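You operate a simulated robot arm through the tools that you are given. There is no shell and no other tool. Be economical: measure what you need, move in short steps, check, and stop when the job is done.

Carry out the task below with a simulated robot arm. There is one attempt and no reset: what you move stays moved.

## Task
Swap the chamber's float for the one that the density plate names.
Fine: old float to the float row; end cap back on and locked. Set down upright: end cap, spare float.

Only the result counts: the job must be done as asked and must still hold three seconds after the hand-in. Knocking over, shifting, dropping, spilling or breaking anything else fails it. A push-on lid holds only when it is set on centred and level and pressed home; a screw cap is set on level and turned clockwise until tight.

## Robot
A 6-joint arm with a two-finger parallel gripper on a trunk, on a base that drives. Base frame: it is fixed to the floor where the robot stands at the start and does not move with it; the origin is under the middle of the robot, x ahead of it, y to its left, z up; the surface under the hand at the start is at about z = 0.75. Lengths are in m, angles in degrees, forces in N, time in s.
With the tool pointing down near the work surface it reaches from about 0.4 to 0.9 m from the robot's upright axis, wherever it stands. Its first joint turns from -115.0 to 115.0 degrees. Places, roughly: base of the float chamber [0.5, -0.1, 0.8]; bore of the float chamber [0.5, -0.1, 0.8]; end cap (11x11x12 cm) [0.5, -0.1, 0.8]; end cap lock [0.5, -0.1, 0.8]; float row [0.7, -0.2, 0.8]; spot beside the float chamber [0.5, -0.3, 0.8]. Payload 3.43 kg.
The TCP is the grasp point between the finger pads, 0.034 m short of the fingertips. In the tool frame z runs along the fingers and y along their closing line. Largest opening 0.128 m; finger width 0.024, thickness 0.012; the body of the gripper, 0.048 by 0.13 m, starts 0.096 m behind the TCP.
Orientation is that of the tool frame in the base frame, as a unit quaternion [x, y, z, w]. With the fingers straight down and closing along the base's y, the tool's x points along the base's -x, its y along +y and its z along -z.

## Interface
- The arm moves only by the tool step_arm. Its argument "motion" is a list of rows, each an object (a shift or turn left out is 0, a gripper value left out holds the last) with "offset": the shift along the base's x, y, z in units of 300 mm (1.0 is 300 mm), a list of three; "rot": the turn, a rotation vector about the base's x, y, z in units of 45 degrees (1.0 is 45 degrees), a list of three; "hand": the opening, from 0 (shut) to 1 (fully open). In form: [{"offset": [tx, ty, tz], "rot": [wx, wy, wz], "hand": hand}, ...]. A call has 1 to 20 rows; each row is the pose to reach, as a shift and turn from the pose commanded when the call began. A call with a number of a shift or a turn outside -1 to 1 is refused whole. Rows are played at 5 a second. More than 0.05 m and 8.6 degrees between two rows, or a gripper value outside its range, and nothing of the call is played. Where a pose cannot be reached the arm comes as near as it can. A force on the tool above 40 N (or 10 N above the force at the start of the call, whichever is more), or a blocked arm, ends the call early, and 0.2 s more pass. Each finger travels about 0.108 m/s and halts on what it meets, pressing with about 30 N; the grip force reading is that of the motor and also rises with nothing between the fingers. The clock runs only during rows and for 0.2 s after the last one: add rows that repeat a pose to give the fingers time. The reply holds the time, the measured pose of the TCP, the force on the tool along the base axes, the opening and the grip force, in the units named above and with some noise, with the torque about the TCP (base axes, N m) and any sound that the robot's microphone picked up, and new pictures: "show" is both (left out), scene, wrist or none.
- Cameras (640 x 400 px; columns grow to the right, rows downward): "scene" is now at [0.0361, 0.1419, 1.2714]; the picture's right is [-0.56, -0.83, 0.00], its down [-0.36, 0.24, -0.90] and it looks along [0.74, -0.50, -0.44] (base axes); focal length 268 px, centre (320, 200). "wrist" rides on the gripper at [0.076, -0.011, -0.16] in the tool frame; the picture's right is [0.15, 0.99, 0.00], its down [-0.88, 0.13, -0.46] and it looks along [-0.45, 0.07, 0.89] (tool axes); focal length 234 px, centre (320, 200). There is no depth. A picture from a camera that has moved, and an enlarged one, comes with that camera's place and axes in the base frame and with its lens.
- raise_lower(by): slides the trunk up (or, below 0, down) by that many m; the arm and the scene camera ride with it, the base frame stays. It gives what a move gives, with no picture.
- base_move(legs): drives the robot by 1 to 6 legs, each [ahead, turn to the left] in m and degrees, along the robot's own axes; the way and the turn of a leg run together, so that a leg with both is an arc; at most 1.5 m and 180 degrees a leg. The arm and the cameras ride along, it lands a little off, and it stops where it bumps. It gives what a move gives, and a new picture of the scene camera.
- aim_head(pan, tilt): turns the head with the scene camera to pan (to the left, within 103 degrees either way) and tilt (down, from -29 to 69), counted from straight ahead of the robot. It gives what a move gives, and a new picture of the scene camera.
- close_up(camera, box): a new picture of the part [left, top, right, bottom] of that camera's present view, enlarged. The clock stands still meanwhile.
- job_done(): hands the job in; it is judged then, once.

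Work in short steps. Places have to be worked out from the pictures, the camera data and where the tool is seen: move nearer, look again, correct. Check each grasp and each placing, and mend what went wrong. You have 120 turns and 260 pictures in all, those below and enlarged ones among them. Open the gripper and draw the arm clear of the work before you hand the job in, unless the task says otherwise; then end with one line.

The tools are called after "Emit:" as a command line: name --argument value ..., lists and objects as JSON in quotes. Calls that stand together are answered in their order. step_arm: Moves the arm, as the interface text tells. Its arguments: {"type":"object","properties":{"motion":{"type":"array","items":{"type":"object","properties":{"offset":{"type":"array","items":{"type":"number"}},"rot":{"type":"array","items":{"type":"number"}},"hand":{"type":"number"}}}},"show":{"type":"string","enum":["both","scene","wrist","none"]}},"required":["motion"]} The other tools are called the same way: raise_lower (by) slides the trunk up or down; base_move (legs) drives the base; aim_head (pan, tilt) turns the head that bears the scene camera; close_up (camera, box) takes an enlarged picture of a part of a camera's view; job_done () hands the job in.

At the start:

```text
time_s: 0.0
position: [0.4627, -0.1289, 1.182]
tool_rot: [0.0, 1.0, -0.001, 0.001]
ft_force: [0.1, -0.1, -0.3]
wrist_torque: [0.0, 0.03, 0.0]
finger_gap: 0.128
finger_force: 0.2
trunk travel left (down, up): [-0.525, 0.265]
robot x, y, heading: [-0.0029, -0.0012, 0.1]
head pan, tilt: [-34.1, 25.9]
```

scene: 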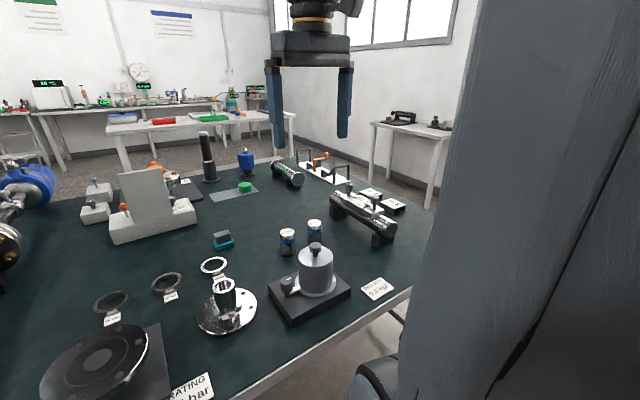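
wrist: 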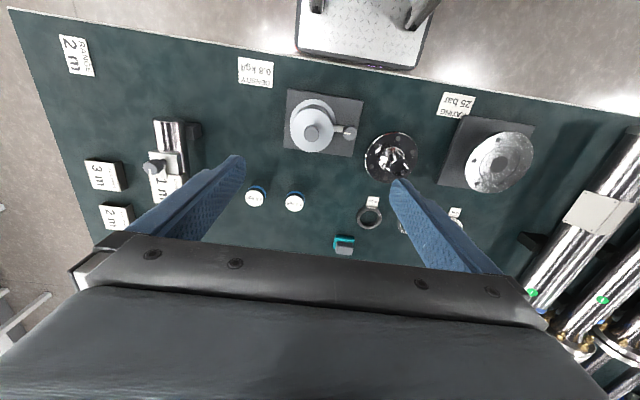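

I look closer at the density plate, the chamber and the floats.

Emit:
close_up --camera "wrist" --box '[220, 50, 420, 175]'

Emit:
close_up --camera "scene" --box '[200, 200, 420, 340]'

Emit:
close_up --camera "wrist" --box '[220, 160, 380, 260]'

```text
3.20 times, centred on (320, 112) of wrist
camera zoom: at [0.3875, -0.1411, 1.341], right [-0.15, 0.99, 0.0], down [0.88, 0.13, 0.46], along [0.45, 0.07, -0.89], focal length 749 px, centre (320, 480)
```

zoom: 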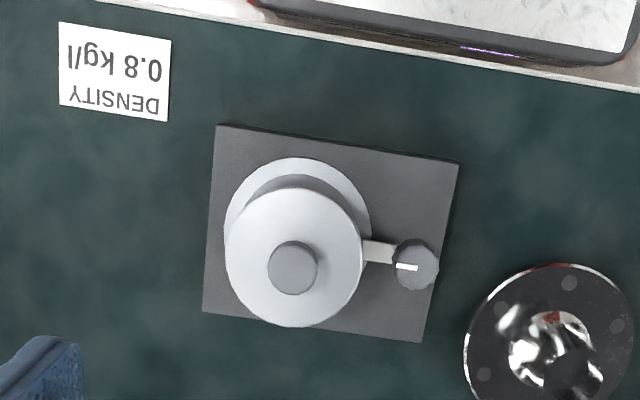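

```text
2.86 times, centred on (310, 270) of scene
camera zoom: at [0.0361, 0.1419, 1.2714], right [-0.56, -0.83, 0.0], down [-0.36, 0.24, -0.9], along [0.74, -0.5, -0.44], focal length 765 px, centre (349, 0)
```

zoom: 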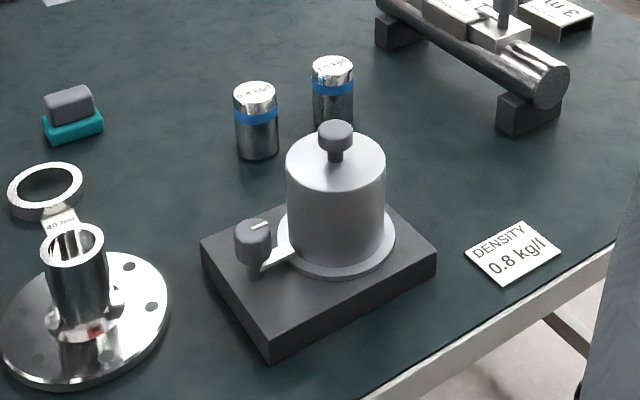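

```text
4.00 times, centred on (300, 210) of wrist
camera zoom: at [0.3875, -0.1411, 1.341], right [-0.15, 0.99, 0.0], down [0.88, 0.13, 0.46], along [0.45, 0.07, -0.89], focal length 937 px, centre (400, 160)
```

zoom: 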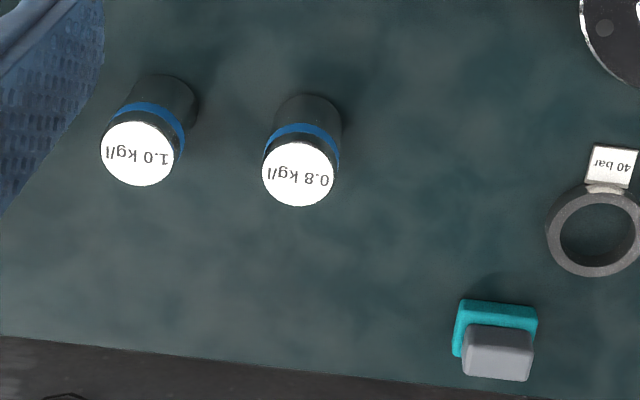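

The plate says 0.8 kg/l, which is the float of the pair nearer +y. I estimate the lock knob at about (0.476, -0.062) and the cap axis at about (0.477, -0.142). I move over the lock for a closer look.

Emit:
step_arm --motion '[{"offset": [0.01, 0.04, -0.1]}, {"offset": [0.02, 0.08, -0.2]}, {"offset": [0.03, 0.12, -0.3]}, {"offset": [0.035, 0.16, -0.4]}, {"offset": [0.04, 0.2, -0.5]}, {"offset": [0.046, 0.223, -0.55]}, {"offset": [0.046, 0.223, -0.55]}]'

```text
time_s: 1.6
position: [0.4769, -0.0642, 1.0161]
tool_rot: [0.0, 1.0, 0.0, 0.0]
ft_force: [-0.7, 1.5, -0.3]
wrist_torque: [-0.03, -0.03, 0.03]
finger_gap: 0.1282
finger_force: 0.1
trunk travel left (down, up): [-0.525, 0.265]
robot x, y, heading: [0.0014, -0.0038, 0.2]
head pan, tilt: [-34.1, 25.9]
camera scene: at [0.036, 0.1419, 1.2714], right [-0.56, -0.83, 0.0], down [-0.36, 0.24, -0.9], along [0.74, -0.5, -0.44], focal length 268 px, centre (320, 200)
camera wrist: at [0.4008, -0.0751, 1.1742], right [-0.15, 0.99, 0.0], down [0.88, 0.13, 0.46], along [0.45, 0.07, -0.89], focal length 234 px, centre (320, 200)
```

scene: 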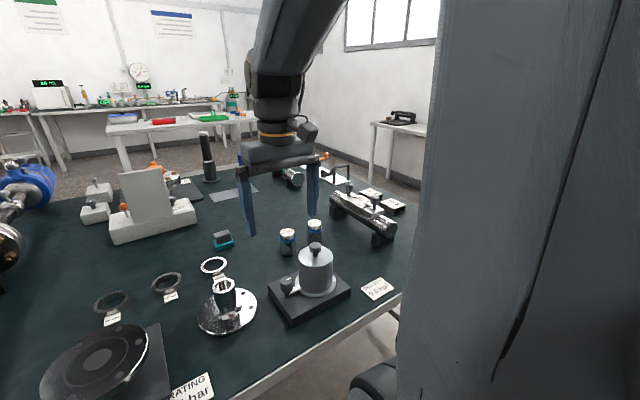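
wrist: 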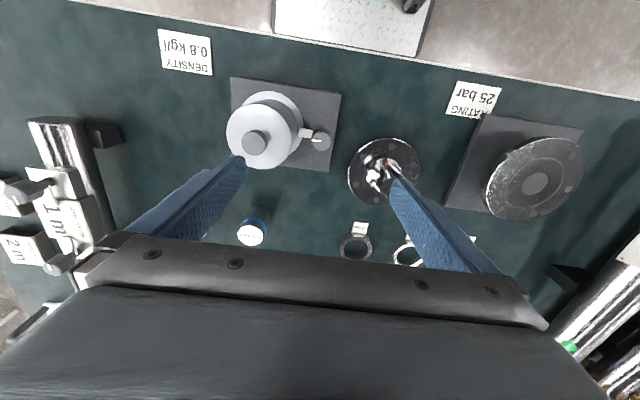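

The cap and lock are in view from a second point, so I zoom in to triangulate them.

Emit:
close_up --camera "wrist" --box '[210, 70, 370, 170]'

Emit:
close_up --camera "scene" --box '[260, 230, 356, 330]'

```text
4.00 times, centred on (290, 120) of wrist
camera zoom: at [0.4008, -0.0751, 1.1742], right [-0.15, 0.99, 0.0], down [0.88, 0.13, 0.46], along [0.45, 0.07, -0.89], focal length 937 px, centre (440, 520)
```

zoom: 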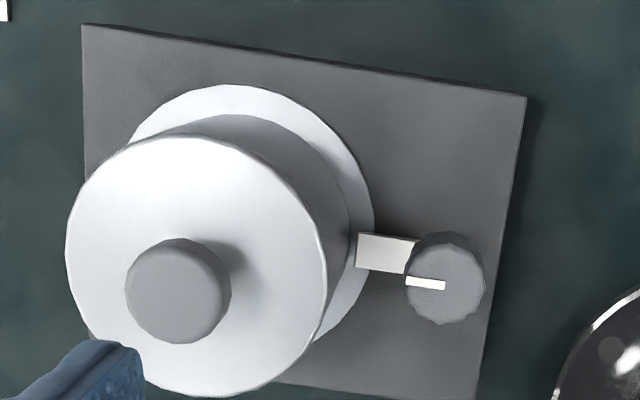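

```text
4.00 times, centred on (308, 280) of scene
camera zoom: at [0.036, 0.1419, 1.2714], right [-0.56, -0.83, 0.0], down [-0.36, 0.24, -0.9], along [0.74, -0.5, -0.44], focal length 1071 px, centre (368, -120)
```

zoom: 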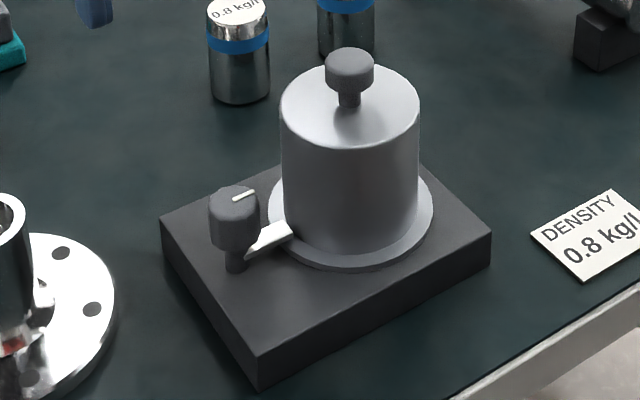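

Triangulated: cap knob top at about (0.478, -0.142, 0.893), and lock knob top at about (0.475, -0.062, 0.829), 29 mm across. I turn the tool so it closes along x, half open, and stay above for now.

Emit:
step_arm --motion '[{"rot": [0, 0, 0.17], "hand": 0.5}, {"rot": [0, 0, 0.34]}, {"rot": [0, 0, 0.51]}, {"rot": [0, 0, 0.68]}, {"rot": [0, 0, 0.85]}, {"rot": [0, 0, 1.0]}]' --show "none"

Emit:
step_arm --motion '[{"rot": [0, 0, 0.17]}, {"rot": [0, 0, 0.34]}, {"rot": [0, 0, 0.51]}, {"rot": [0, 0, 0.68]}, {"rot": [0, 0, 0.85]}, {"rot": [0, 0, 1.0]}, {"rot": [0, 0, 1.0]}]'

```text
time_s: 3.0
position: [0.4765, -0.0637, 1.0157]
tool_rot: [-0.384, 0.923, 0.0, 0.0]
ft_force: [0.6, 0.6, -0.7]
wrist_torque: [0.0, -0.01, 0.0]
finger_gap: 0.0641
finger_force: 0.1
trunk travel left (down, up): [-0.525, 0.265]
robot x, y, heading: [0.0013, 0.0015, -0.1]
head pan, tilt: [-34.1, 25.9]
```

```text
time_s: 4.6
position: [0.4765, -0.0633, 1.0169]
tool_rot: [0.708, -0.706, -0.001, -0.001]
ft_force: [-0.4, -0.4, -0.2]
wrist_torque: [-0.02, -0.03, 0.0]
finger_gap: 0.0639
finger_force: 0.0
trunk travel left (down, up): [-0.525, 0.265]
robot x, y, heading: [-0.0012, 0.0007, 0.1]
head pan, tilt: [-34.1, 25.9]
camera scene: at [0.0361, 0.1419, 1.2714], right [-0.56, -0.83, 0.0], down [-0.36, 0.24, -0.9], along [0.74, -0.5, -0.44], focal length 268 px, centre (320, 200)
camera wrist: at [0.489, -0.1389, 1.1764], right [-0.99, -0.15, 0.0], down [-0.13, 0.88, 0.46], along [-0.07, 0.45, -0.89], focal length 234 px, centre (320, 200)
```

scene: 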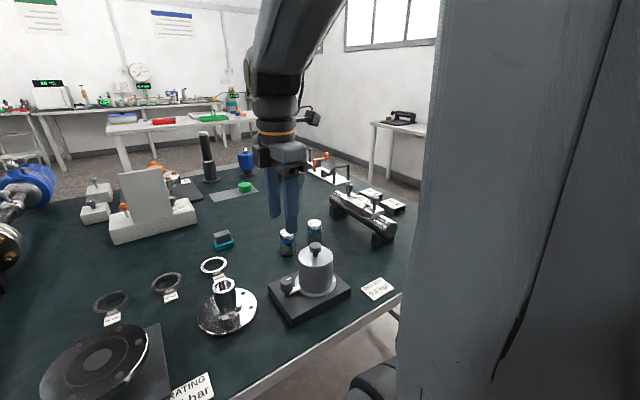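
wrist: 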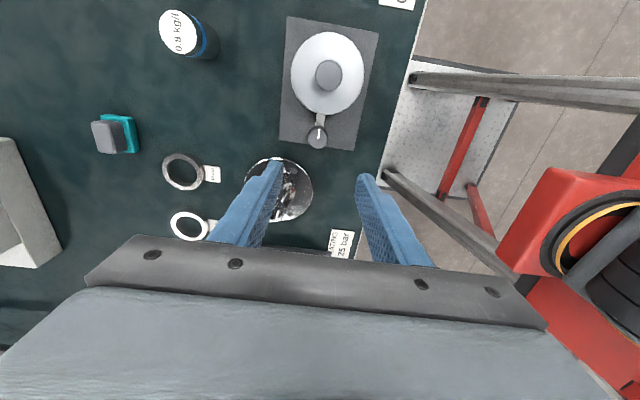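

I zoom in here to refine the lock knob's place.

Emit:
close_up --camera "wrist" --box '[270, 70, 370, 160]'

```text
4.44 times, centred on (320, 115) of wrist
camera zoom: at [0.489, -0.1389, 1.1764], right [-0.99, -0.15, 0.0], down [-0.13, 0.88, 0.46], along [-0.07, 0.45, -0.89], focal length 1041 px, centre (320, 578)
```

zoom: 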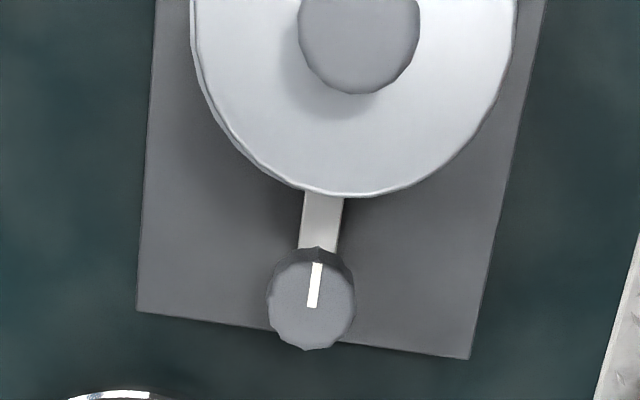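

Lock knob refined to (0.478, -0.0625). I descend with the fingers open to 64 mm, so the tips end just below the knob top.

Emit:
step_arm --motion '[{"offset": [0.005, 0.002, -0.12]}, {"offset": [0.005, 0.002, -0.24]}, {"offset": [0.005, 0.002, -0.36]}, {"offset": [0.005, 0.002, -0.45]}, {"offset": [0.005, 0.002, -0.52]}, {"offset": [0.005, 0.002, -0.572]}, {"offset": [0.005, 0.002, -0.572]}]'

Emit:
close_up --camera "scene" --box '[250, 220, 350, 330]'

```text
time_s: 6.2
position: [0.4777, -0.0622, 0.8457]
tool_rot: [-0.707, 0.708, 0.001, 0.0]
ft_force: [-0.5, -0.2, 0.3]
wrist_torque: [0.02, -0.03, 0.0]
finger_gap: 0.0641
finger_force: 0.0
trunk travel left (down, up): [-0.525, 0.265]
robot x, y, heading: [0.0003, 0.0004, -0.1]
head pan, tilt: [-34.1, 25.9]
camera scene: at [0.036, 0.142, 1.2714], right [-0.56, -0.83, 0.0], down [-0.36, 0.24, -0.9], along [0.74, -0.5, -0.44], focal length 268 px, centre (320, 200)
camera wrist: at [0.4899, -0.1375, 1.0049], right [-0.99, -0.15, 0.0], down [-0.13, 0.88, 0.46], along [-0.07, 0.45, -0.89], focal length 234 px, centre (320, 200)
```

scene: 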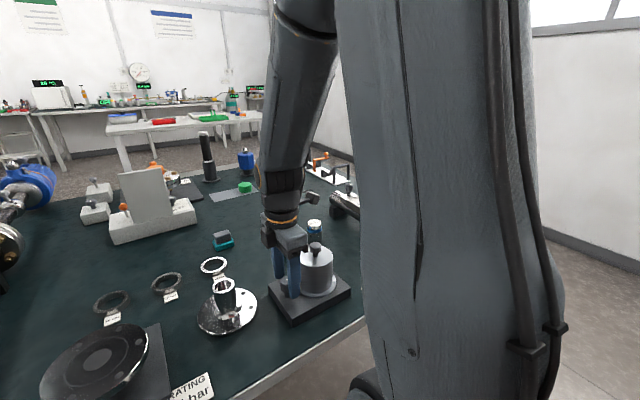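
wrist: 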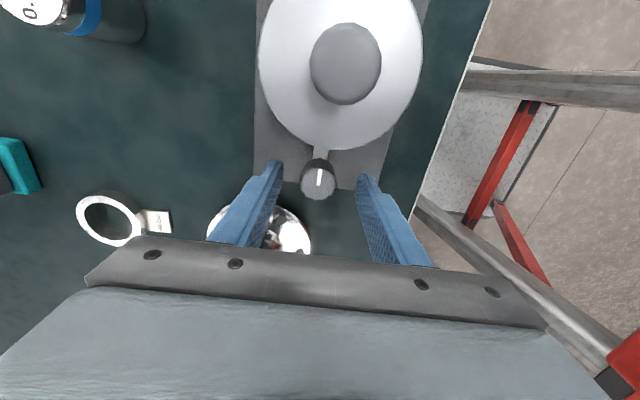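

```text
3.64 times, centred on (300, 275) of scene
camera zoom: at [0.036, 0.142, 1.2714], right [-0.56, -0.83, 0.0], down [-0.36, 0.24, -0.9], along [0.74, -0.5, -0.44], focal length 974 px, centre (393, -73)
```

zoom: 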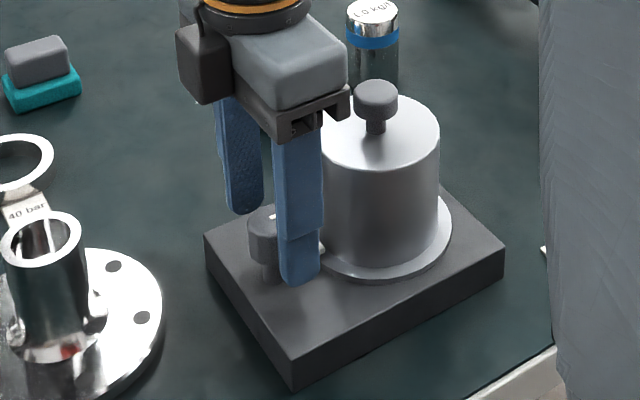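

The fingers straddle the lock knob. I close on it.

Emit:
step_arm --motion '[{"offset": [0.003, -0.005, -0.005], "hand": 0.25}, {"offset": [0.003, -0.005, -0.005], "hand": 0.1}, {"offset": [0.003, -0.005, -0.005], "hand": 0.1}, {"offset": [0.003, -0.005, -0.005], "hand": 0.1}]' --show "wrist"

```text
time_s: 7.2
position: [0.4796, -0.0632, 0.8448]
tool_rot: [0.707, -0.707, 0.0, -0.001]
ft_force: [7.5, 4.5, 6.3]
wrist_torque: [0.38, 0.24, 0.0]
finger_gap: 0.0297
finger_force: 44.9
trunk travel left (down, up): [-0.525, 0.265]
robot x, y, heading: [-0.0001, 0.0, 0.1]
head pan, tilt: [-34.1, 25.9]
camera wrist: at [0.4914, -0.1391, 1.0039], right [-0.99, -0.15, 0.0], down [-0.13, 0.88, 0.46], along [-0.07, 0.45, -0.89], focal length 234 px, centre (320, 200)
```

wrist: 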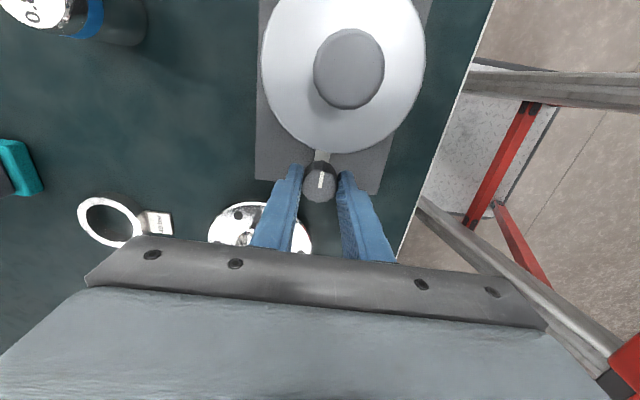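

Gripped at 29.7 mm. I try a small counter-clockwise turn and watch the torque.

Emit:
step_arm --motion '[{"offset": [0.004, -0.002, 0], "rot": [0, 0, 0.15]}, {"offset": [0.004, -0.002, 0], "rot": [0, 0, 0.3]}, {"offset": [0.004, -0.002, 0], "rot": [0, 0, 0.45]}, {"offset": [0.004, -0.002, 0], "rot": [0, 0, 0.45]}]' --show "wrist"

```text
time_s: 8.2
position: [0.4808, -0.0642, 0.8432]
tool_rot: [0.821, -0.571, 0.0, 0.0]
ft_force: [6.5, -0.6, 4.0]
wrist_torque: [0.07, 0.22, -0.62]
finger_gap: 0.0293
finger_force: 44.8
trunk travel left (down, up): [-0.525, 0.265]
robot x, y, heading: [0.0015, 0.0031, 0.1]
head pan, tilt: [-34.1, 25.9]
camera wrist: at [0.5184, -0.132, 1.0028], right [-0.88, -0.48, 0.0], down [-0.43, 0.78, 0.46], along [-0.22, 0.4, -0.89], focal length 234 px, centre (320, 200)
```

wrist: 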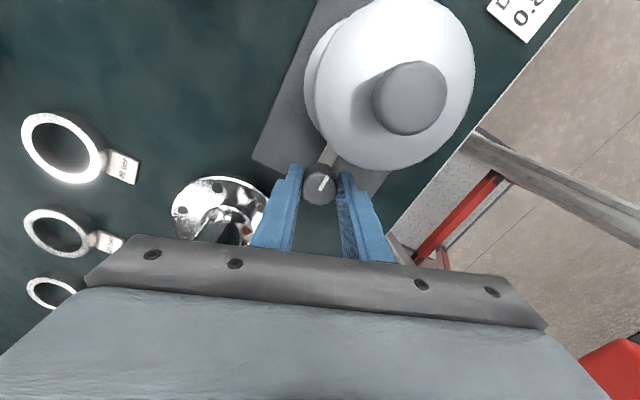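

The mark stayed pointing at the cap with the torque at -0.62, so the knob resists counter-clockwise and slipped. I try clockwise.

Emit:
step_arm --motion '[{"rot": [0, 0, -0.15]}, {"rot": [0, 0, -0.3]}, {"rot": [0, 0, -0.45]}, {"rot": [0, 0, -0.6]}, {"rot": [0, 0, -0.75]}, {"rot": [0, 0, -0.9]}, {"rot": [0, 0, -0.9]}]' --show "wrist"

```text
time_s: 9.8
position: [0.4779, -0.0647, 0.8443]
tool_rot: [-0.571, 0.821, 0.002, 0.0]
ft_force: [-16.6, -3.7, -8.2]
wrist_torque: [0.32, -0.21, 0.02]
finger_gap: 0.0297
finger_force: 44.6
trunk travel left (down, up): [-0.525, 0.265]
robot x, y, heading: [0.001, -0.0002, -0.0]
head pan, tilt: [-34.1, 25.9]
camera wrist: at [0.464, -0.1399, 1.0028], right [-0.98, 0.21, 0.0], down [0.18, 0.87, 0.46], along [0.09, 0.45, -0.89], focal length 234 px, centre (320, 200)
```

wrist: 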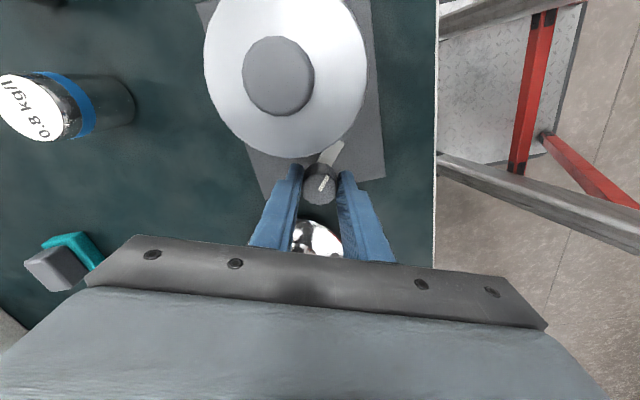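

It turns clockwise: the pawl has swung about 40°. I continue towards 90°.

Emit:
step_arm --motion '[{"offset": [-0.004, 0, 0], "rot": [0, 0, -0.15]}, {"offset": [-0.006, 0, 0], "rot": [0, 0, -0.3]}, {"offset": [-0.006, 0, 0], "rot": [0, 0, -0.45]}, {"offset": [-0.006, 0, 0], "rot": [0, 0, -0.6]}, {"offset": [-0.006, 0, 0], "rot": [0, 0, -0.75]}, {"offset": [-0.006, 0, 0], "rot": [0, 0, -0.9]}, {"offset": [-0.006, 0, 0], "rot": [0, 0, -1]}, {"offset": [-0.006, 0, 0], "rot": [0, 0, -1]}]'

Emit:
close_up --camera "wrist" --box '[220, 80, 420, 205]'

```text
time_s: 11.6
position: [0.4777, -0.0632, 0.8445]
tool_rot: [-0.213, 0.977, 0.0, 0.001]
ft_force: [-21.0, 16.3, -11.8]
wrist_torque: [-0.11, 0.83, 0.05]
finger_gap: 0.0296
finger_force: 44.7
trunk travel left (down, up): [-0.525, 0.265]
robot x, y, heading: [0.0007, 0.0001, -0.0]
head pan, tilt: [-34.1, 25.9]
camera scene: at [0.0354, 0.1426, 1.2713], right [-0.56, -0.83, 0.0], down [-0.36, 0.24, -0.9], along [0.75, -0.5, -0.44], focal length 268 px, centre (320, 200)
camera wrist: at [0.4135, -0.1049, 1.003], right [-0.55, 0.84, 0.0], down [0.75, 0.49, 0.46], along [0.38, 0.25, -0.89], focal length 234 px, centre (320, 200)
```

scene: 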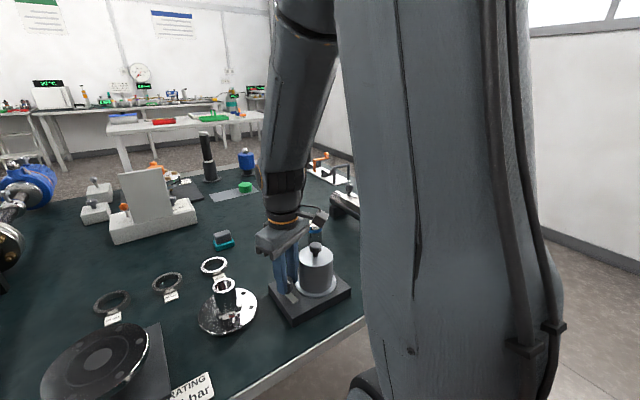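
wrist: 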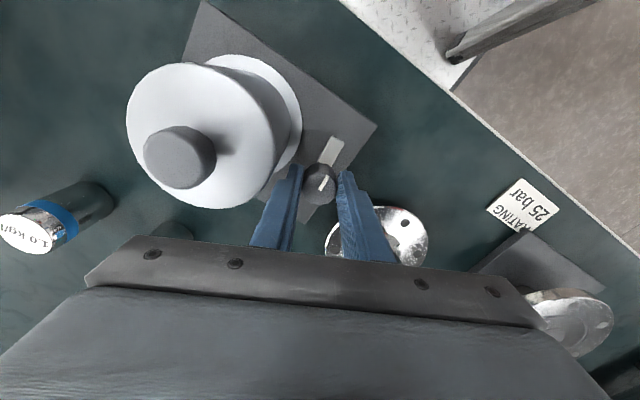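

```text
3.20 times, centred on (320, 142) of wrist
camera zoom: at [0.4135, -0.1049, 1.003], right [-0.55, 0.84, 0.0], down [0.75, 0.49, 0.46], along [0.38, 0.25, -0.89], focal length 749 px, centre (320, 384)
```

zoom: 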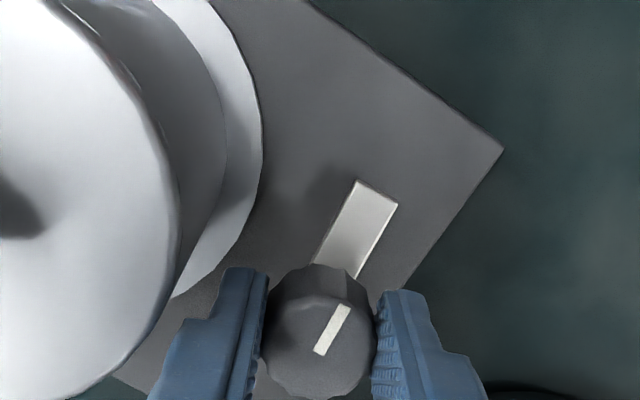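

The pawl is clear of the flange at about 85°. I nudge a bit further to 92° to be sure.

Emit:
step_arm --motion '[{"offset": [-0.003, 0.003, 0], "rot": [0, 0, -0.08]}, {"offset": [-0.003, 0.003, 0], "rot": [0, 0, -0.16]}, {"offset": [-0.003, 0.003, 0], "rot": [0, 0, -0.16]}]' --show "none"

Emit:
close_up --camera "wrist" --box '[220, 80, 420, 205]'

```text
time_s: 12.4
position: [0.4773, -0.0611, 0.8447]
tool_rot: [-0.152, 0.988, -0.001, 0.0]
ft_force: [-19.0, 14.2, -14.6]
wrist_torque: [0.35, 0.39, 0.15]
finger_gap: 0.0293
finger_force: 45.0
trunk travel left (down, up): [-0.525, 0.265]
robot x, y, heading: [0.0005, 0.0013, 0.0]
head pan, tilt: [-34.1, 25.9]
```

```text
3.20 times, centred on (320, 142) of wrist
camera zoom: at [0.4087, -0.096, 1.003], right [-0.44, 0.9, 0.0], down [0.8, 0.39, 0.46], along [0.41, 0.2, -0.89], focal length 749 px, centre (320, 384)
```

zoom: 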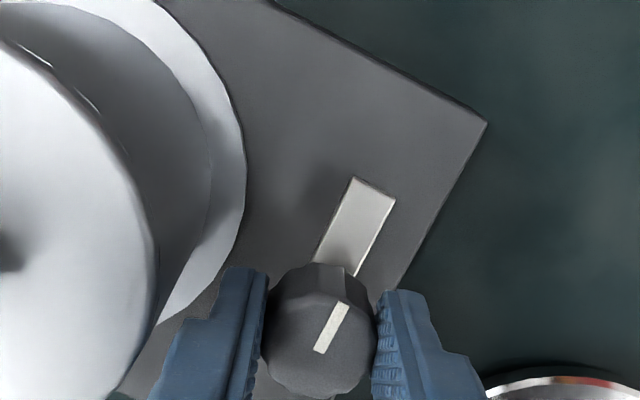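

Lock open. I release it slightly, rise straight up, and look.

Emit:
step_arm --motion '[{"hand": 0.29}, {"hand": 0.29}, {"offset": [0, 0, 0.06]}, {"offset": [0, 0, 0.15]}, {"offset": [0, 0, 0.28]}, {"offset": [0, 0, 0.42]}, {"offset": [0, 0, 0.55]}, {"offset": [0, 0, 0.55]}]'

Emit:
close_up --camera "wrist" --box '[180, 60, 380, 185]'

```text
time_s: 14.2
position: [0.4772, -0.0638, 1.0098]
tool_rot: [-0.153, 0.988, 0.001, 0.001]
ft_force: [-0.4, 0.1, -0.1]
wrist_torque: [-0.05, 0.01, -0.03]
finger_gap: 0.037
finger_force: 0.0
trunk travel left (down, up): [-0.525, 0.265]
robot x, y, heading: [0.0042, 0.001, -0.1]
head pan, tilt: [-34.1, 25.9]
camera scene: at [0.0361, 0.1421, 1.2714], right [-0.56, -0.83, 0.0], down [-0.36, 0.24, -0.9], along [0.74, -0.5, -0.44], focal length 268 px, centre (320, 200)
camera wrist: at [0.4092, -0.0974, 1.1692], right [-0.44, 0.9, 0.0], down [0.8, 0.39, 0.46], along [0.41, 0.2, -0.89], focal length 234 px, centre (320, 200)
```

scene: 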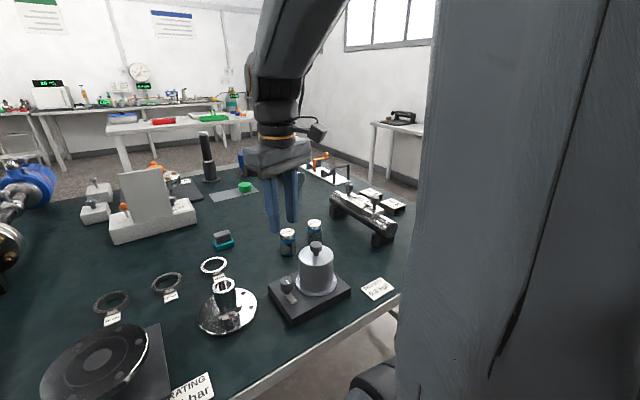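
wrist: 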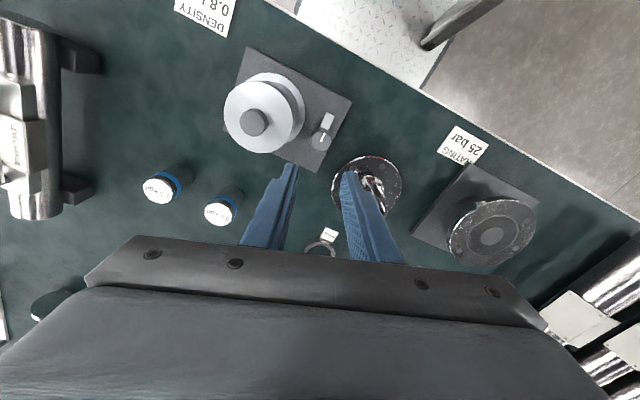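

```text
3.20 times, centred on (280, 122) of wrist
camera zoom: at [0.4092, -0.0974, 1.1692], right [-0.44, 0.9, 0.0], down [0.8, 0.39, 0.46], along [0.41, 0.2, -0.89], focal length 749 px, centre (448, 448)
```

zoom: 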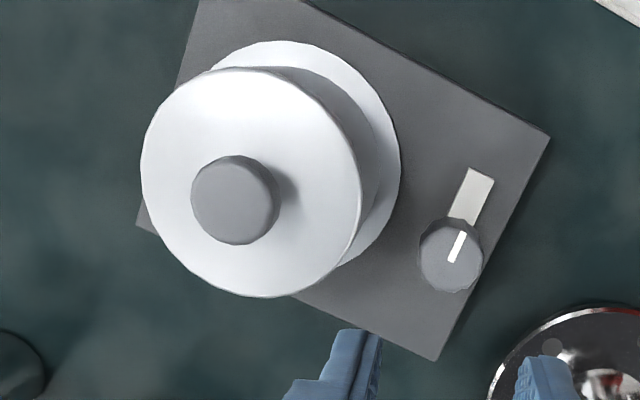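

The cap axis is at about (0.479, -0.1445). I straighten the tool, open it, move over the cap and look before descending.

Emit:
step_arm --motion '[{"offset": [0, -0.07, 0], "rot": [0, 0, -0.13], "hand": 0.92}, {"offset": [0.003, -0.15, 0], "rot": [0, 0, -0.26]}, {"offset": [0.006, -0.22, 0], "rot": [0, 0, -0.39]}, {"offset": [0.006, -0.27, 0], "rot": [0, 0, -0.39]}, {"offset": [0.006, -0.27, -0.08], "rot": [0, 0, -0.39]}, {"offset": [0.006, -0.27, -0.08], "rot": [0, 0, -0.39]}]'

```text
time_s: 15.6
position: [0.4774, -0.1445, 0.9857]
tool_rot: [0.0, 1.0, 0.0, 0.001]
ft_force: [0.0, 1.0, -1.0]
wrist_torque: [0.0, 0.0, -0.01]
finger_gap: 0.1181
finger_force: 0.1
trunk travel left (down, up): [-0.525, 0.265]
robot x, y, heading: [0.0005, 0.0022, 0.1]
head pan, tilt: [-34.1, 25.9]
camera scene: at [0.036, 0.1421, 1.2714], right [-0.56, -0.83, 0.0], down [-0.36, 0.24, -0.9], along [0.74, -0.5, -0.44], focal length 268 px, centre (320, 200)
camera wrist: at [0.4028, -0.1554, 1.1449], right [-0.15, 0.99, 0.0], down [0.88, 0.13, 0.46], along [0.45, 0.07, -0.89], focal length 234 px, centre (320, 200)
```

scene: 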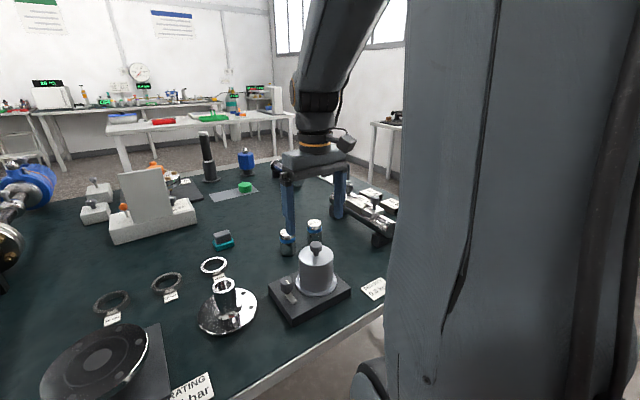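
wrist: 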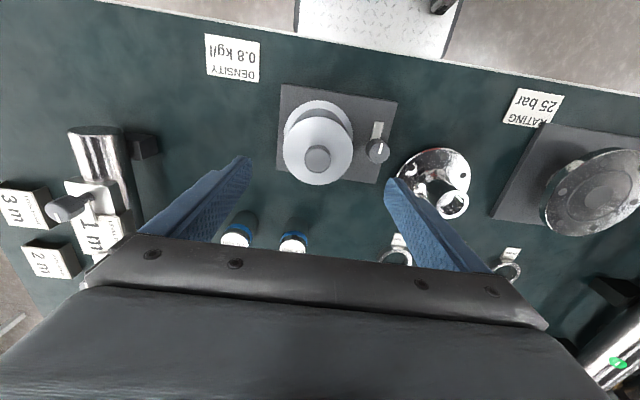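

I descend over the cap body to z=0.873, which keeps the tips above the lock knob, then close.

Emit:
step_arm --motion '[{"offset": [0.004, -0.003, -0.12], "hand": 0.85}, {"offset": [0.004, -0.003, -0.22]}, {"offset": [0.004, -0.003, -0.31]}, {"offset": [0.004, -0.003, -0.376]}, {"offset": [0.004, -0.003, -0.376], "hand": 0.7}, {"offset": [0.004, -0.003, -0.376], "hand": 0.55}, {"offset": [0.004, -0.003, -0.376], "hand": 0.55}, {"offset": [0.004, -0.003, -0.376], "hand": 0.55}]'

```text
time_s: 17.4
position: [0.4805, -0.146, 0.873]
tool_rot: [0.0, 1.0, 0.0, 0.0]
ft_force: [-0.1, 0.4, -0.5]
wrist_torque: [0.0, -0.02, 0.01]
finger_gap: 0.0872
finger_force: 29.9
trunk travel left (down, up): [-0.525, 0.265]
robot x, y, heading: [-0.0007, -0.0022, -0.1]
head pan, tilt: [-34.1, 25.9]
camera scene: at [0.0361, 0.142, 1.2714], right [-0.56, -0.83, 0.0], down [-0.36, 0.24, -0.9], along [0.74, -0.5, -0.44], focal length 268 px, centre (320, 200)
camera wrist: at [0.4053, -0.1569, 1.0314], right [-0.15, 0.99, 0.0], down [0.88, 0.13, 0.46], along [0.45, 0.07, -0.89], focal length 234 px, centre (320, 200)
```

scene: 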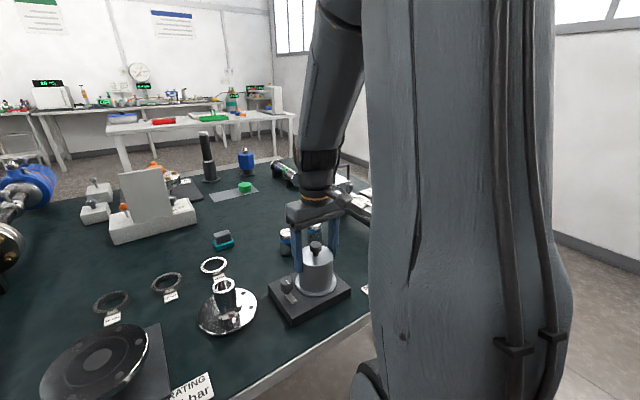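
wrist: 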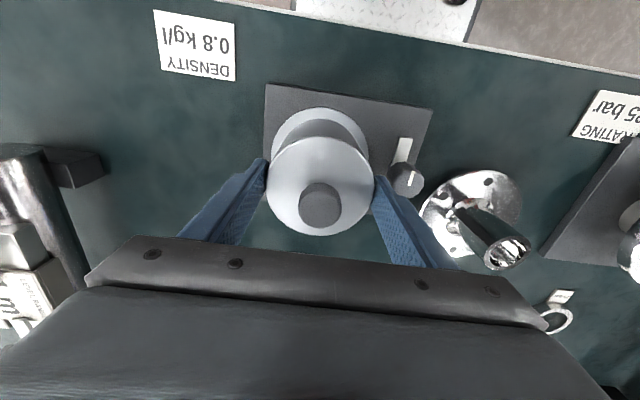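

Gripped at 87 mm with no side force, so I'm centred. I lift it slowly.

Emit:
step_arm --motion '[{"offset": [0, 0, 0.03]}, {"offset": [0, 0, 0.08]}, {"offset": [0, 0, 0.15]}, {"offset": [0, 0, 0.25]}, {"offset": [0, 0, 0.36]}, {"offset": [0, 0, 0.48]}, {"offset": [0, 0, 0.6]}, {"offset": [0, 0, 0.6]}]'

```text
time_s: 19.2
position: [0.48, -0.1457, 1.0526]
tool_rot: [0.0, 1.0, 0.0, 0.001]
ft_force: [0.2, -0.1, -2.9]
wrist_torque: [-0.02, -0.02, -0.02]
finger_gap: 0.0873
finger_force: 29.5
trunk travel left (down, up): [-0.525, 0.265]
robot x, y, heading: [0.0011, 0.0001, 0.2]
head pan, tilt: [-34.1, 25.9]
camera scene: at [0.0362, 0.142, 1.2714], right [-0.56, -0.83, 0.0], down [-0.36, 0.24, -0.9], along [0.74, -0.5, -0.44], focal length 268 px, centre (320, 200)
camera wrist: at [0.4054, -0.1561, 1.212], right [-0.15, 0.99, 0.0], down [0.88, 0.13, 0.46], along [0.45, 0.07, -0.89], focal length 234 px, centre (320, 200)
```

scene: 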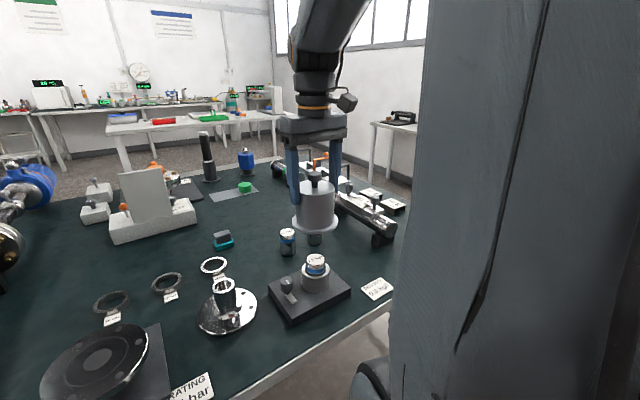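
wrist: 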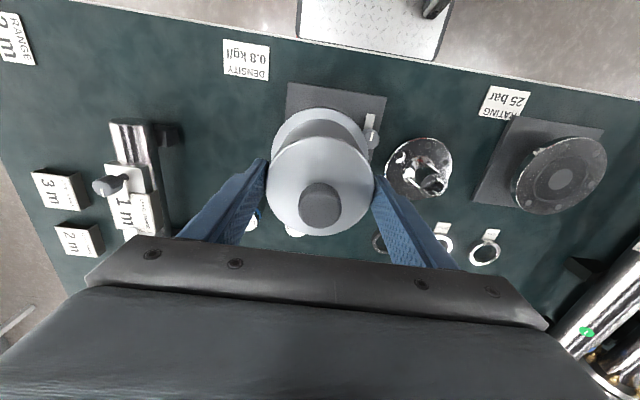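

The cap is off and the old float stands proud in the bore. I carry the cap to the free spot beside the chamber at about (0.50, -0.287), and lower it to just above the table.

Emit:
step_arm --motion '[{"offset": [0.02, -0.12, 0]}, {"offset": [0.04, -0.24, 0]}, {"offset": [0.06, -0.36, 0]}, {"offset": [0.067, -0.471, 0]}, {"offset": [0.067, -0.471, -0.12]}, {"offset": [0.067, -0.471, -0.26]}, {"offset": [0.067, -0.471, -0.4]}, {"offset": [0.067, -0.471, -0.53]}, {"offset": [0.067, -0.471, -0.58]}, {"offset": [0.067, -0.471, -0.58]}]'

```text
time_s: 21.4
position: [0.5007, -0.286, 0.8782]
tool_rot: [0.001, 1.0, 0.0, 0.0]
ft_force: [-0.1, -0.4, -2.0]
wrist_torque: [0.0, 0.02, -0.01]
finger_gap: 0.0874
finger_force: 30.0
trunk travel left (down, up): [-0.525, 0.265]
robot x, y, heading: [-0.0008, 0.001, -0.1]
head pan, tilt: [-34.1, 25.9]
camera scene: at [0.0361, 0.142, 1.2714], right [-0.56, -0.83, 0.0], down [-0.36, 0.24, -0.9], along [0.74, -0.5, -0.44], focal length 268 px, centre (320, 200)
camera wrist: at [0.4263, -0.2972, 1.0368], right [-0.15, 0.99, 0.0], down [0.88, 0.13, 0.46], along [0.45, 0.07, -0.89], focal length 234 px, centre (320, 200)
```

scene: 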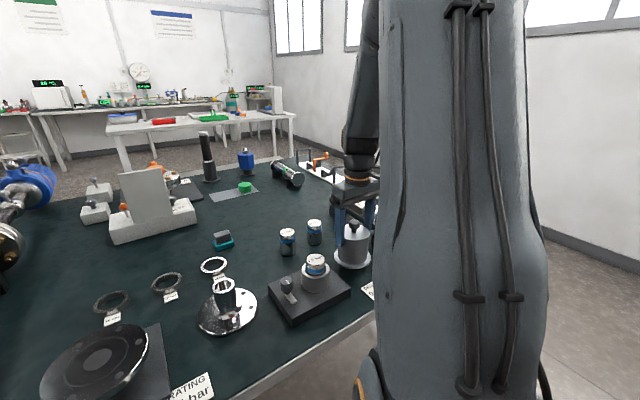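
wrist: 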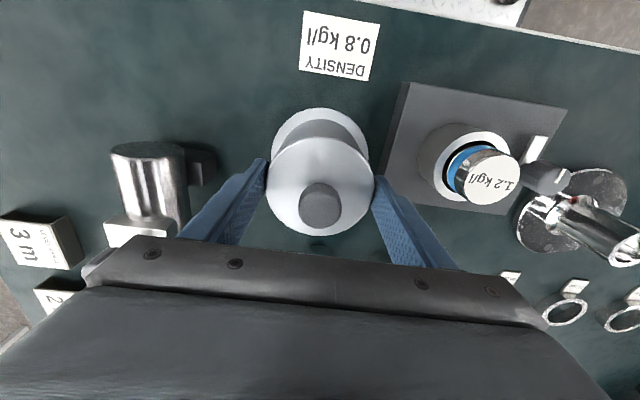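

The area is clear. I lower it in small steps until I feel the table.

Emit:
step_arm --motion '[{"offset": [0, 0, -0.02]}, {"offset": [0, 0, -0.04]}, {"offset": [0, 0, -0.06]}, {"offset": [0, 0, -0.07]}, {"offset": [0, 0, -0.08]}, {"offset": [0, 0, -0.09]}]' --show "none"

```text
time_s: 22.8
position: [0.4994, -0.2867, 0.8517]
tool_rot: [0.0, 1.0, 0.0, 0.0]
ft_force: [0.1, -0.9, -2.5]
wrist_torque: [-0.05, 0.01, 0.01]
finger_gap: 0.0873
finger_force: 29.2
trunk travel left (down, up): [-0.525, 0.265]
robot x, y, heading: [-0.0008, 0.0027, -0.2]
head pan, tilt: [-34.1, 25.9]
```

No contact yet, so I continue down.

Emit:
step_arm --motion '[{"offset": [0, 0, -0.008]}, {"offset": [0, 0, -0.016]}, {"offset": [0, 0, -0.024]}, {"offset": [0, 0, -0.032]}]' --show "scene"

Emit:
close_up --camera "scene" --box '[300, 190, 400, 300]'

```text
time_s: 23.8
position: [0.4999, -0.2871, 0.8427]
tool_rot: [0.0, 1.0, -0.001, 0.002]
ft_force: [-4.8, -0.7, 14.9]
wrist_torque: [0.52, 0.61, 0.13]
finger_gap: 0.0872
finger_force: 30.2
trunk travel left (down, up): [-0.525, 0.265]
robot x, y, heading: [0.001, -0.0001, -0.1]
head pan, tilt: [-34.1, 25.9]
camera scene: at [0.0355, 0.1422, 1.2716], right [-0.56, -0.83, 0.0], down [-0.36, 0.24, -0.9], along [0.74, -0.51, -0.44], focal length 268 px, centre (320, 200)
```

scene: 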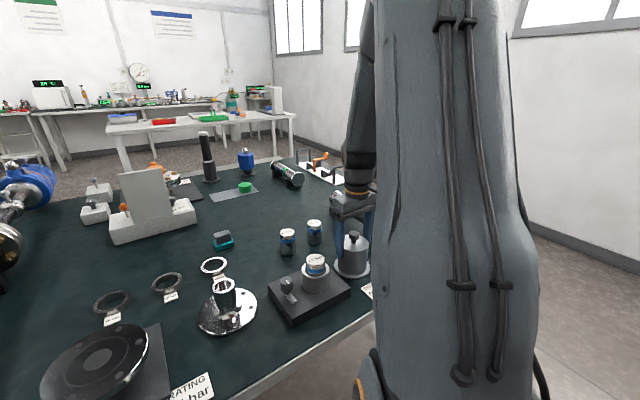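

```text
3.64 times, centred on (350, 245) of scene
camera zoom: at [0.0355, 0.1422, 1.2716], right [-0.56, -0.83, 0.0], down [-0.36, 0.24, -0.9], along [0.74, -0.51, -0.44], focal length 974 px, centre (211, 36)
```

zoom: 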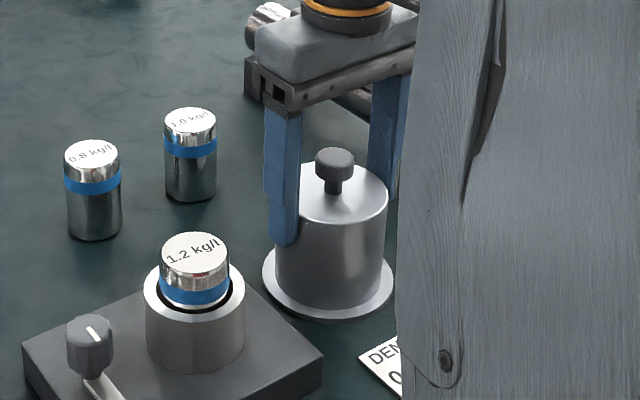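

It is down on the table at TCP z=0.843. I release the cap and rise.

Emit:
step_arm --motion '[{"offset": [0, 0, 0.003], "hand": 0.75}, {"offset": [0, 0, 0.003], "hand": 0.85}, {"offset": [0, 0, 0.003], "hand": 0.85}, {"offset": [0, 0, 0.1]}, {"offset": [0, 0, 0.22]}, {"offset": [0, 0, 0.36]}, {"offset": [0, 0, 0.5]}, {"offset": [0, 0, 0.65]}, {"offset": [0, 0, 0.65]}]'

Emit:
close_up --camera "wrist" --box '[300, 80, 460, 180]'

Emit:
close_up --camera "scene" --box '[260, 200, 400, 320]'

```text
time_s: 25.8
position: [0.499, -0.2857, 1.0393]
tool_rot: [-0.001, 1.0, 0.0, 0.001]
ft_force: [-0.1, 0.1, -0.7]
wrist_torque: [0.01, 0.04, 0.0]
finger_gap: 0.1089
finger_force: 0.1
trunk travel left (down, up): [-0.525, 0.265]
robot x, y, heading: [-0.0008, -0.0021, -0.1]
head pan, tilt: [-34.1, 25.9]
camera scene: at [0.0361, 0.142, 1.2714], right [-0.56, -0.83, 0.0], down [-0.36, 0.24, -0.9], along [0.74, -0.5, -0.44], focal length 268 px, centre (320, 200)
camera wrist: at [0.4235, -0.2977, 1.1979], right [-0.15, 0.99, 0.0], down [0.88, 0.13, 0.46], along [0.45, 0.07, -0.89], focal length 234 px, centre (320, 200)
```

scene: 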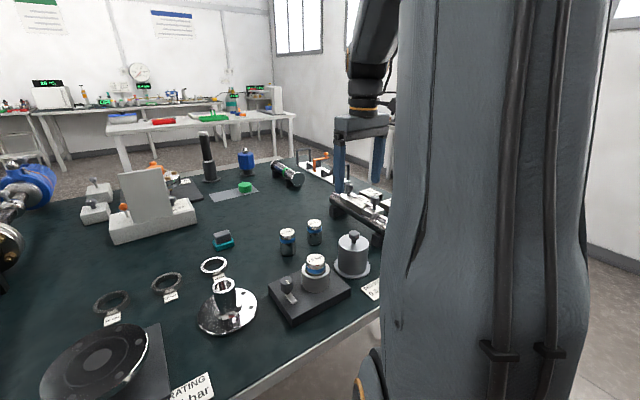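
wrist: 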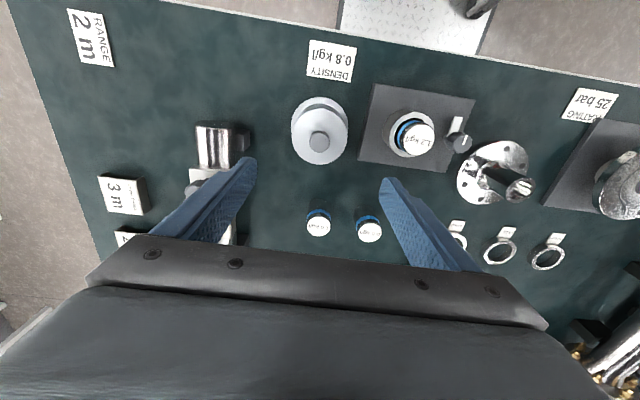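

```text
4.00 times, centred on (380, 130) of wrist
camera zoom: at [0.4235, -0.2977, 1.1979], right [-0.15, 0.99, 0.0], down [0.88, 0.13, 0.46], along [0.45, 0.07, -0.89], focal length 937 px, centre (80, 480)
```

zoom: 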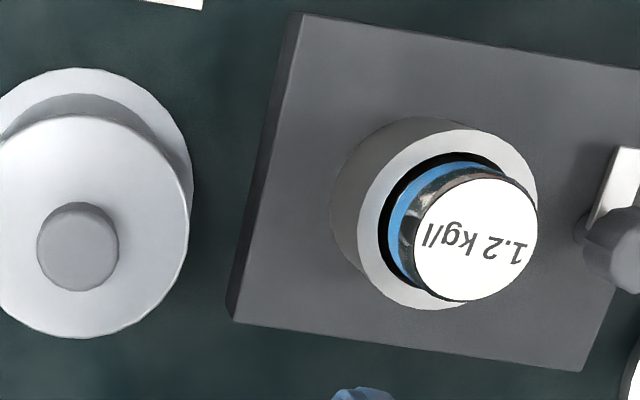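

```text
3.33 times, centred on (330, 260) of scene
camera zoom: at [0.0361, 0.142, 1.2714], right [-0.56, -0.83, 0.0], down [-0.36, 0.24, -0.9], along [0.74, -0.5, -0.44], focal length 893 px, centre (287, 0)
```

zoom: 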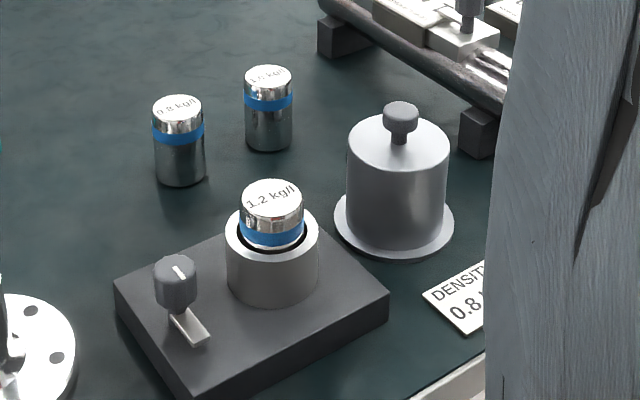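

The cap stands upright. The old float (1.2 kg/l) has its top at z≈0.861, the tube rim is at about 0.831, and the axis is at (0.479, -0.1455). I move over it and descend with a partial opening.

Emit:
step_arm --motion '[{"offset": [-0.02, 0.12, 0], "hand": 0.6}, {"offset": [-0.04, 0.24, 0]}, {"offset": [-0.06, 0.36, 0]}, {"offset": [-0.067, 0.467, 0]}, {"offset": [-0.067, 0.467, -0.13]}, {"offset": [-0.067, 0.467, -0.26]}, {"offset": [-0.067, 0.467, -0.3]}, {"offset": [-0.067, 0.467, -0.3]}]'

Emit:
close_up --camera "wrist" --box '[220, 100, 420, 225]'

```text
time_s: 27.6
position: [0.4797, -0.1473, 0.9458]
tool_rot: [0.0, 1.0, 0.001, 0.001]
ft_force: [0.4, 0.0, -0.2]
wrist_torque: [-0.01, -0.03, 0.0]
finger_gap: 0.0769
finger_force: 0.0
trunk travel left (down, up): [-0.525, 0.265]
robot x, y, heading: [0.0011, 0.0048, -0.0]
head pan, tilt: [-34.1, 25.9]
camera scene: at [0.036, 0.1421, 1.2714], right [-0.56, -0.83, 0.0], down [-0.36, 0.24, -0.9], along [0.74, -0.5, -0.44], focal length 268 px, centre (320, 200)
camera wrist: at [0.4051, -0.1585, 1.105], right [-0.15, 0.99, 0.0], down [0.88, 0.13, 0.46], along [0.45, 0.07, -0.89], focal length 234 px, centre (320, 200)
```

scene: 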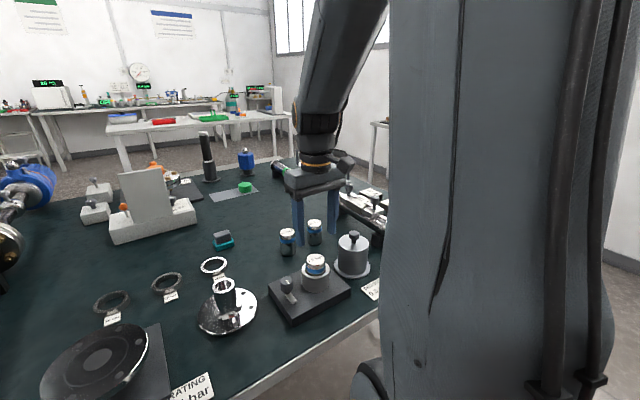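
wrist: 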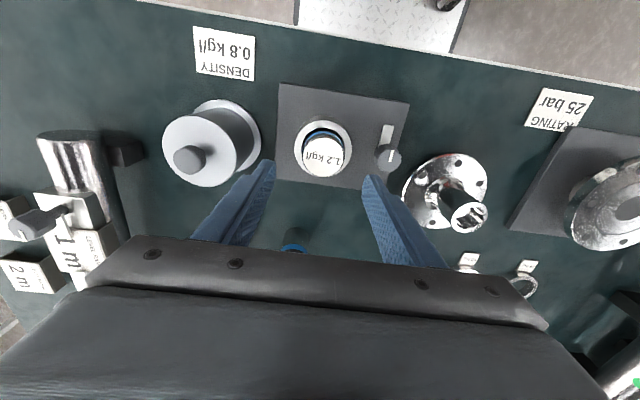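

```text
3.20 times, centred on (320, 162) of wrist
camera zoom: at [0.4051, -0.1585, 1.105], right [-0.15, 0.99, 0.0], down [0.88, 0.13, 0.46], along [0.45, 0.07, -0.89], focal length 749 px, centre (320, 320)
```

zoom: 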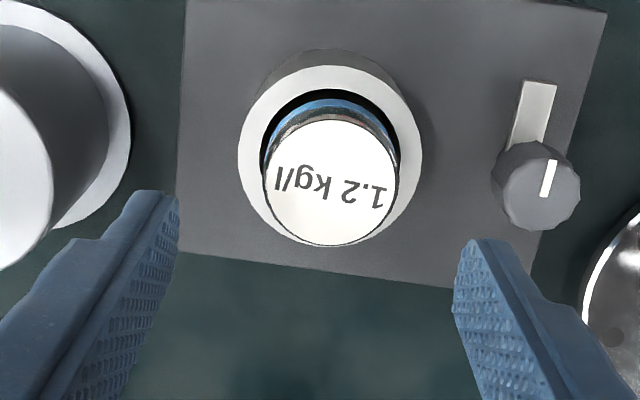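

Float 45 mm across at (0.477, -0.144). I descend to TCP z=0.875 and close gently.

Emit:
step_arm --motion '[{"offset": [-0.004, 0.006, -0.1]}, {"offset": [-0.004, 0.006, -0.18]}, {"offset": [-0.004, 0.006, -0.236]}, {"offset": [-0.004, 0.006, -0.236], "hand": 0.45}, {"offset": [-0.004, 0.006, -0.236], "hand": 0.25}, {"offset": [-0.004, 0.006, -0.236], "hand": 0.25}, {"offset": [-0.004, 0.006, -0.236], "hand": 0.25}]'

Emit:
close_up --camera "scene" --box '[260, 210, 360, 320]'

```text
time_s: 29.2
position: [0.4792, -0.1448, 0.8746]
tool_rot: [0.0, 1.0, 0.001, 0.0]
ft_force: [-0.1, 1.2, 0.2]
wrist_torque: [-0.02, 0.0, 0.02]
finger_gap: 0.0467
finger_force: 29.6
trunk travel left (down, up): [-0.525, 0.265]
robot x, y, heading: [-0.0011, 0.0035, -0.1]
head pan, tilt: [-34.1, 25.9]
camera scene: at [0.0361, 0.142, 1.2714], right [-0.56, -0.83, 0.0], down [-0.36, 0.24, -0.9], along [0.74, -0.5, -0.44], focal length 268 px, centre (320, 200)
camera wrist: at [0.4041, -0.1561, 1.033], right [-0.15, 0.99, 0.0], down [0.88, 0.13, 0.46], along [0.45, 0.07, -0.89], focal length 234 px, centre (320, 200)
```

scene: 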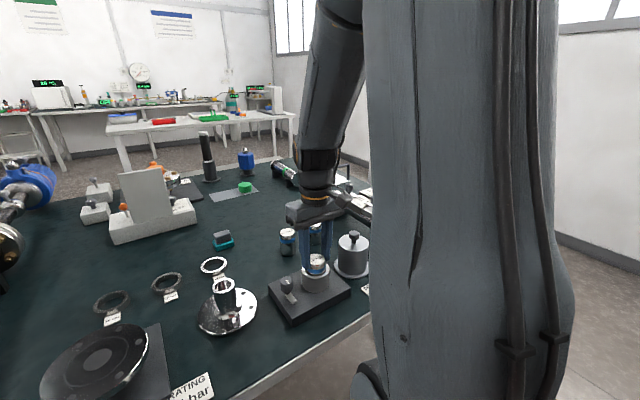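
wrist: 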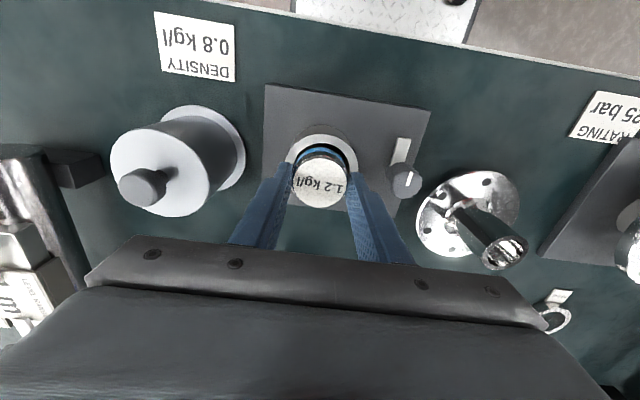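

```text
3.64 times, centred on (310, 265) of scene
camera zoom: at [0.0361, 0.142, 1.2714], right [-0.56, -0.83, 0.0], down [-0.36, 0.24, -0.9], along [0.74, -0.5, -0.44], focal length 974 px, centre (356, -36)
```

zoom: 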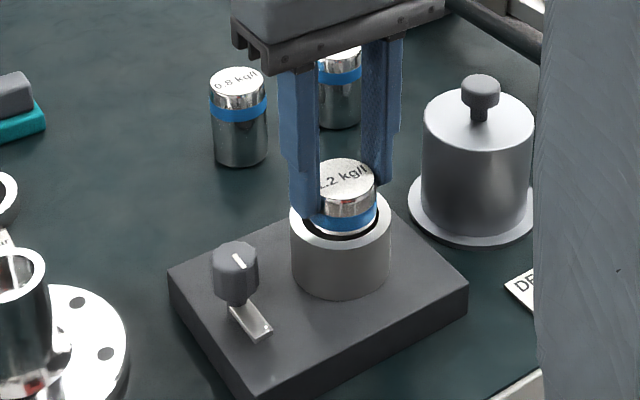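

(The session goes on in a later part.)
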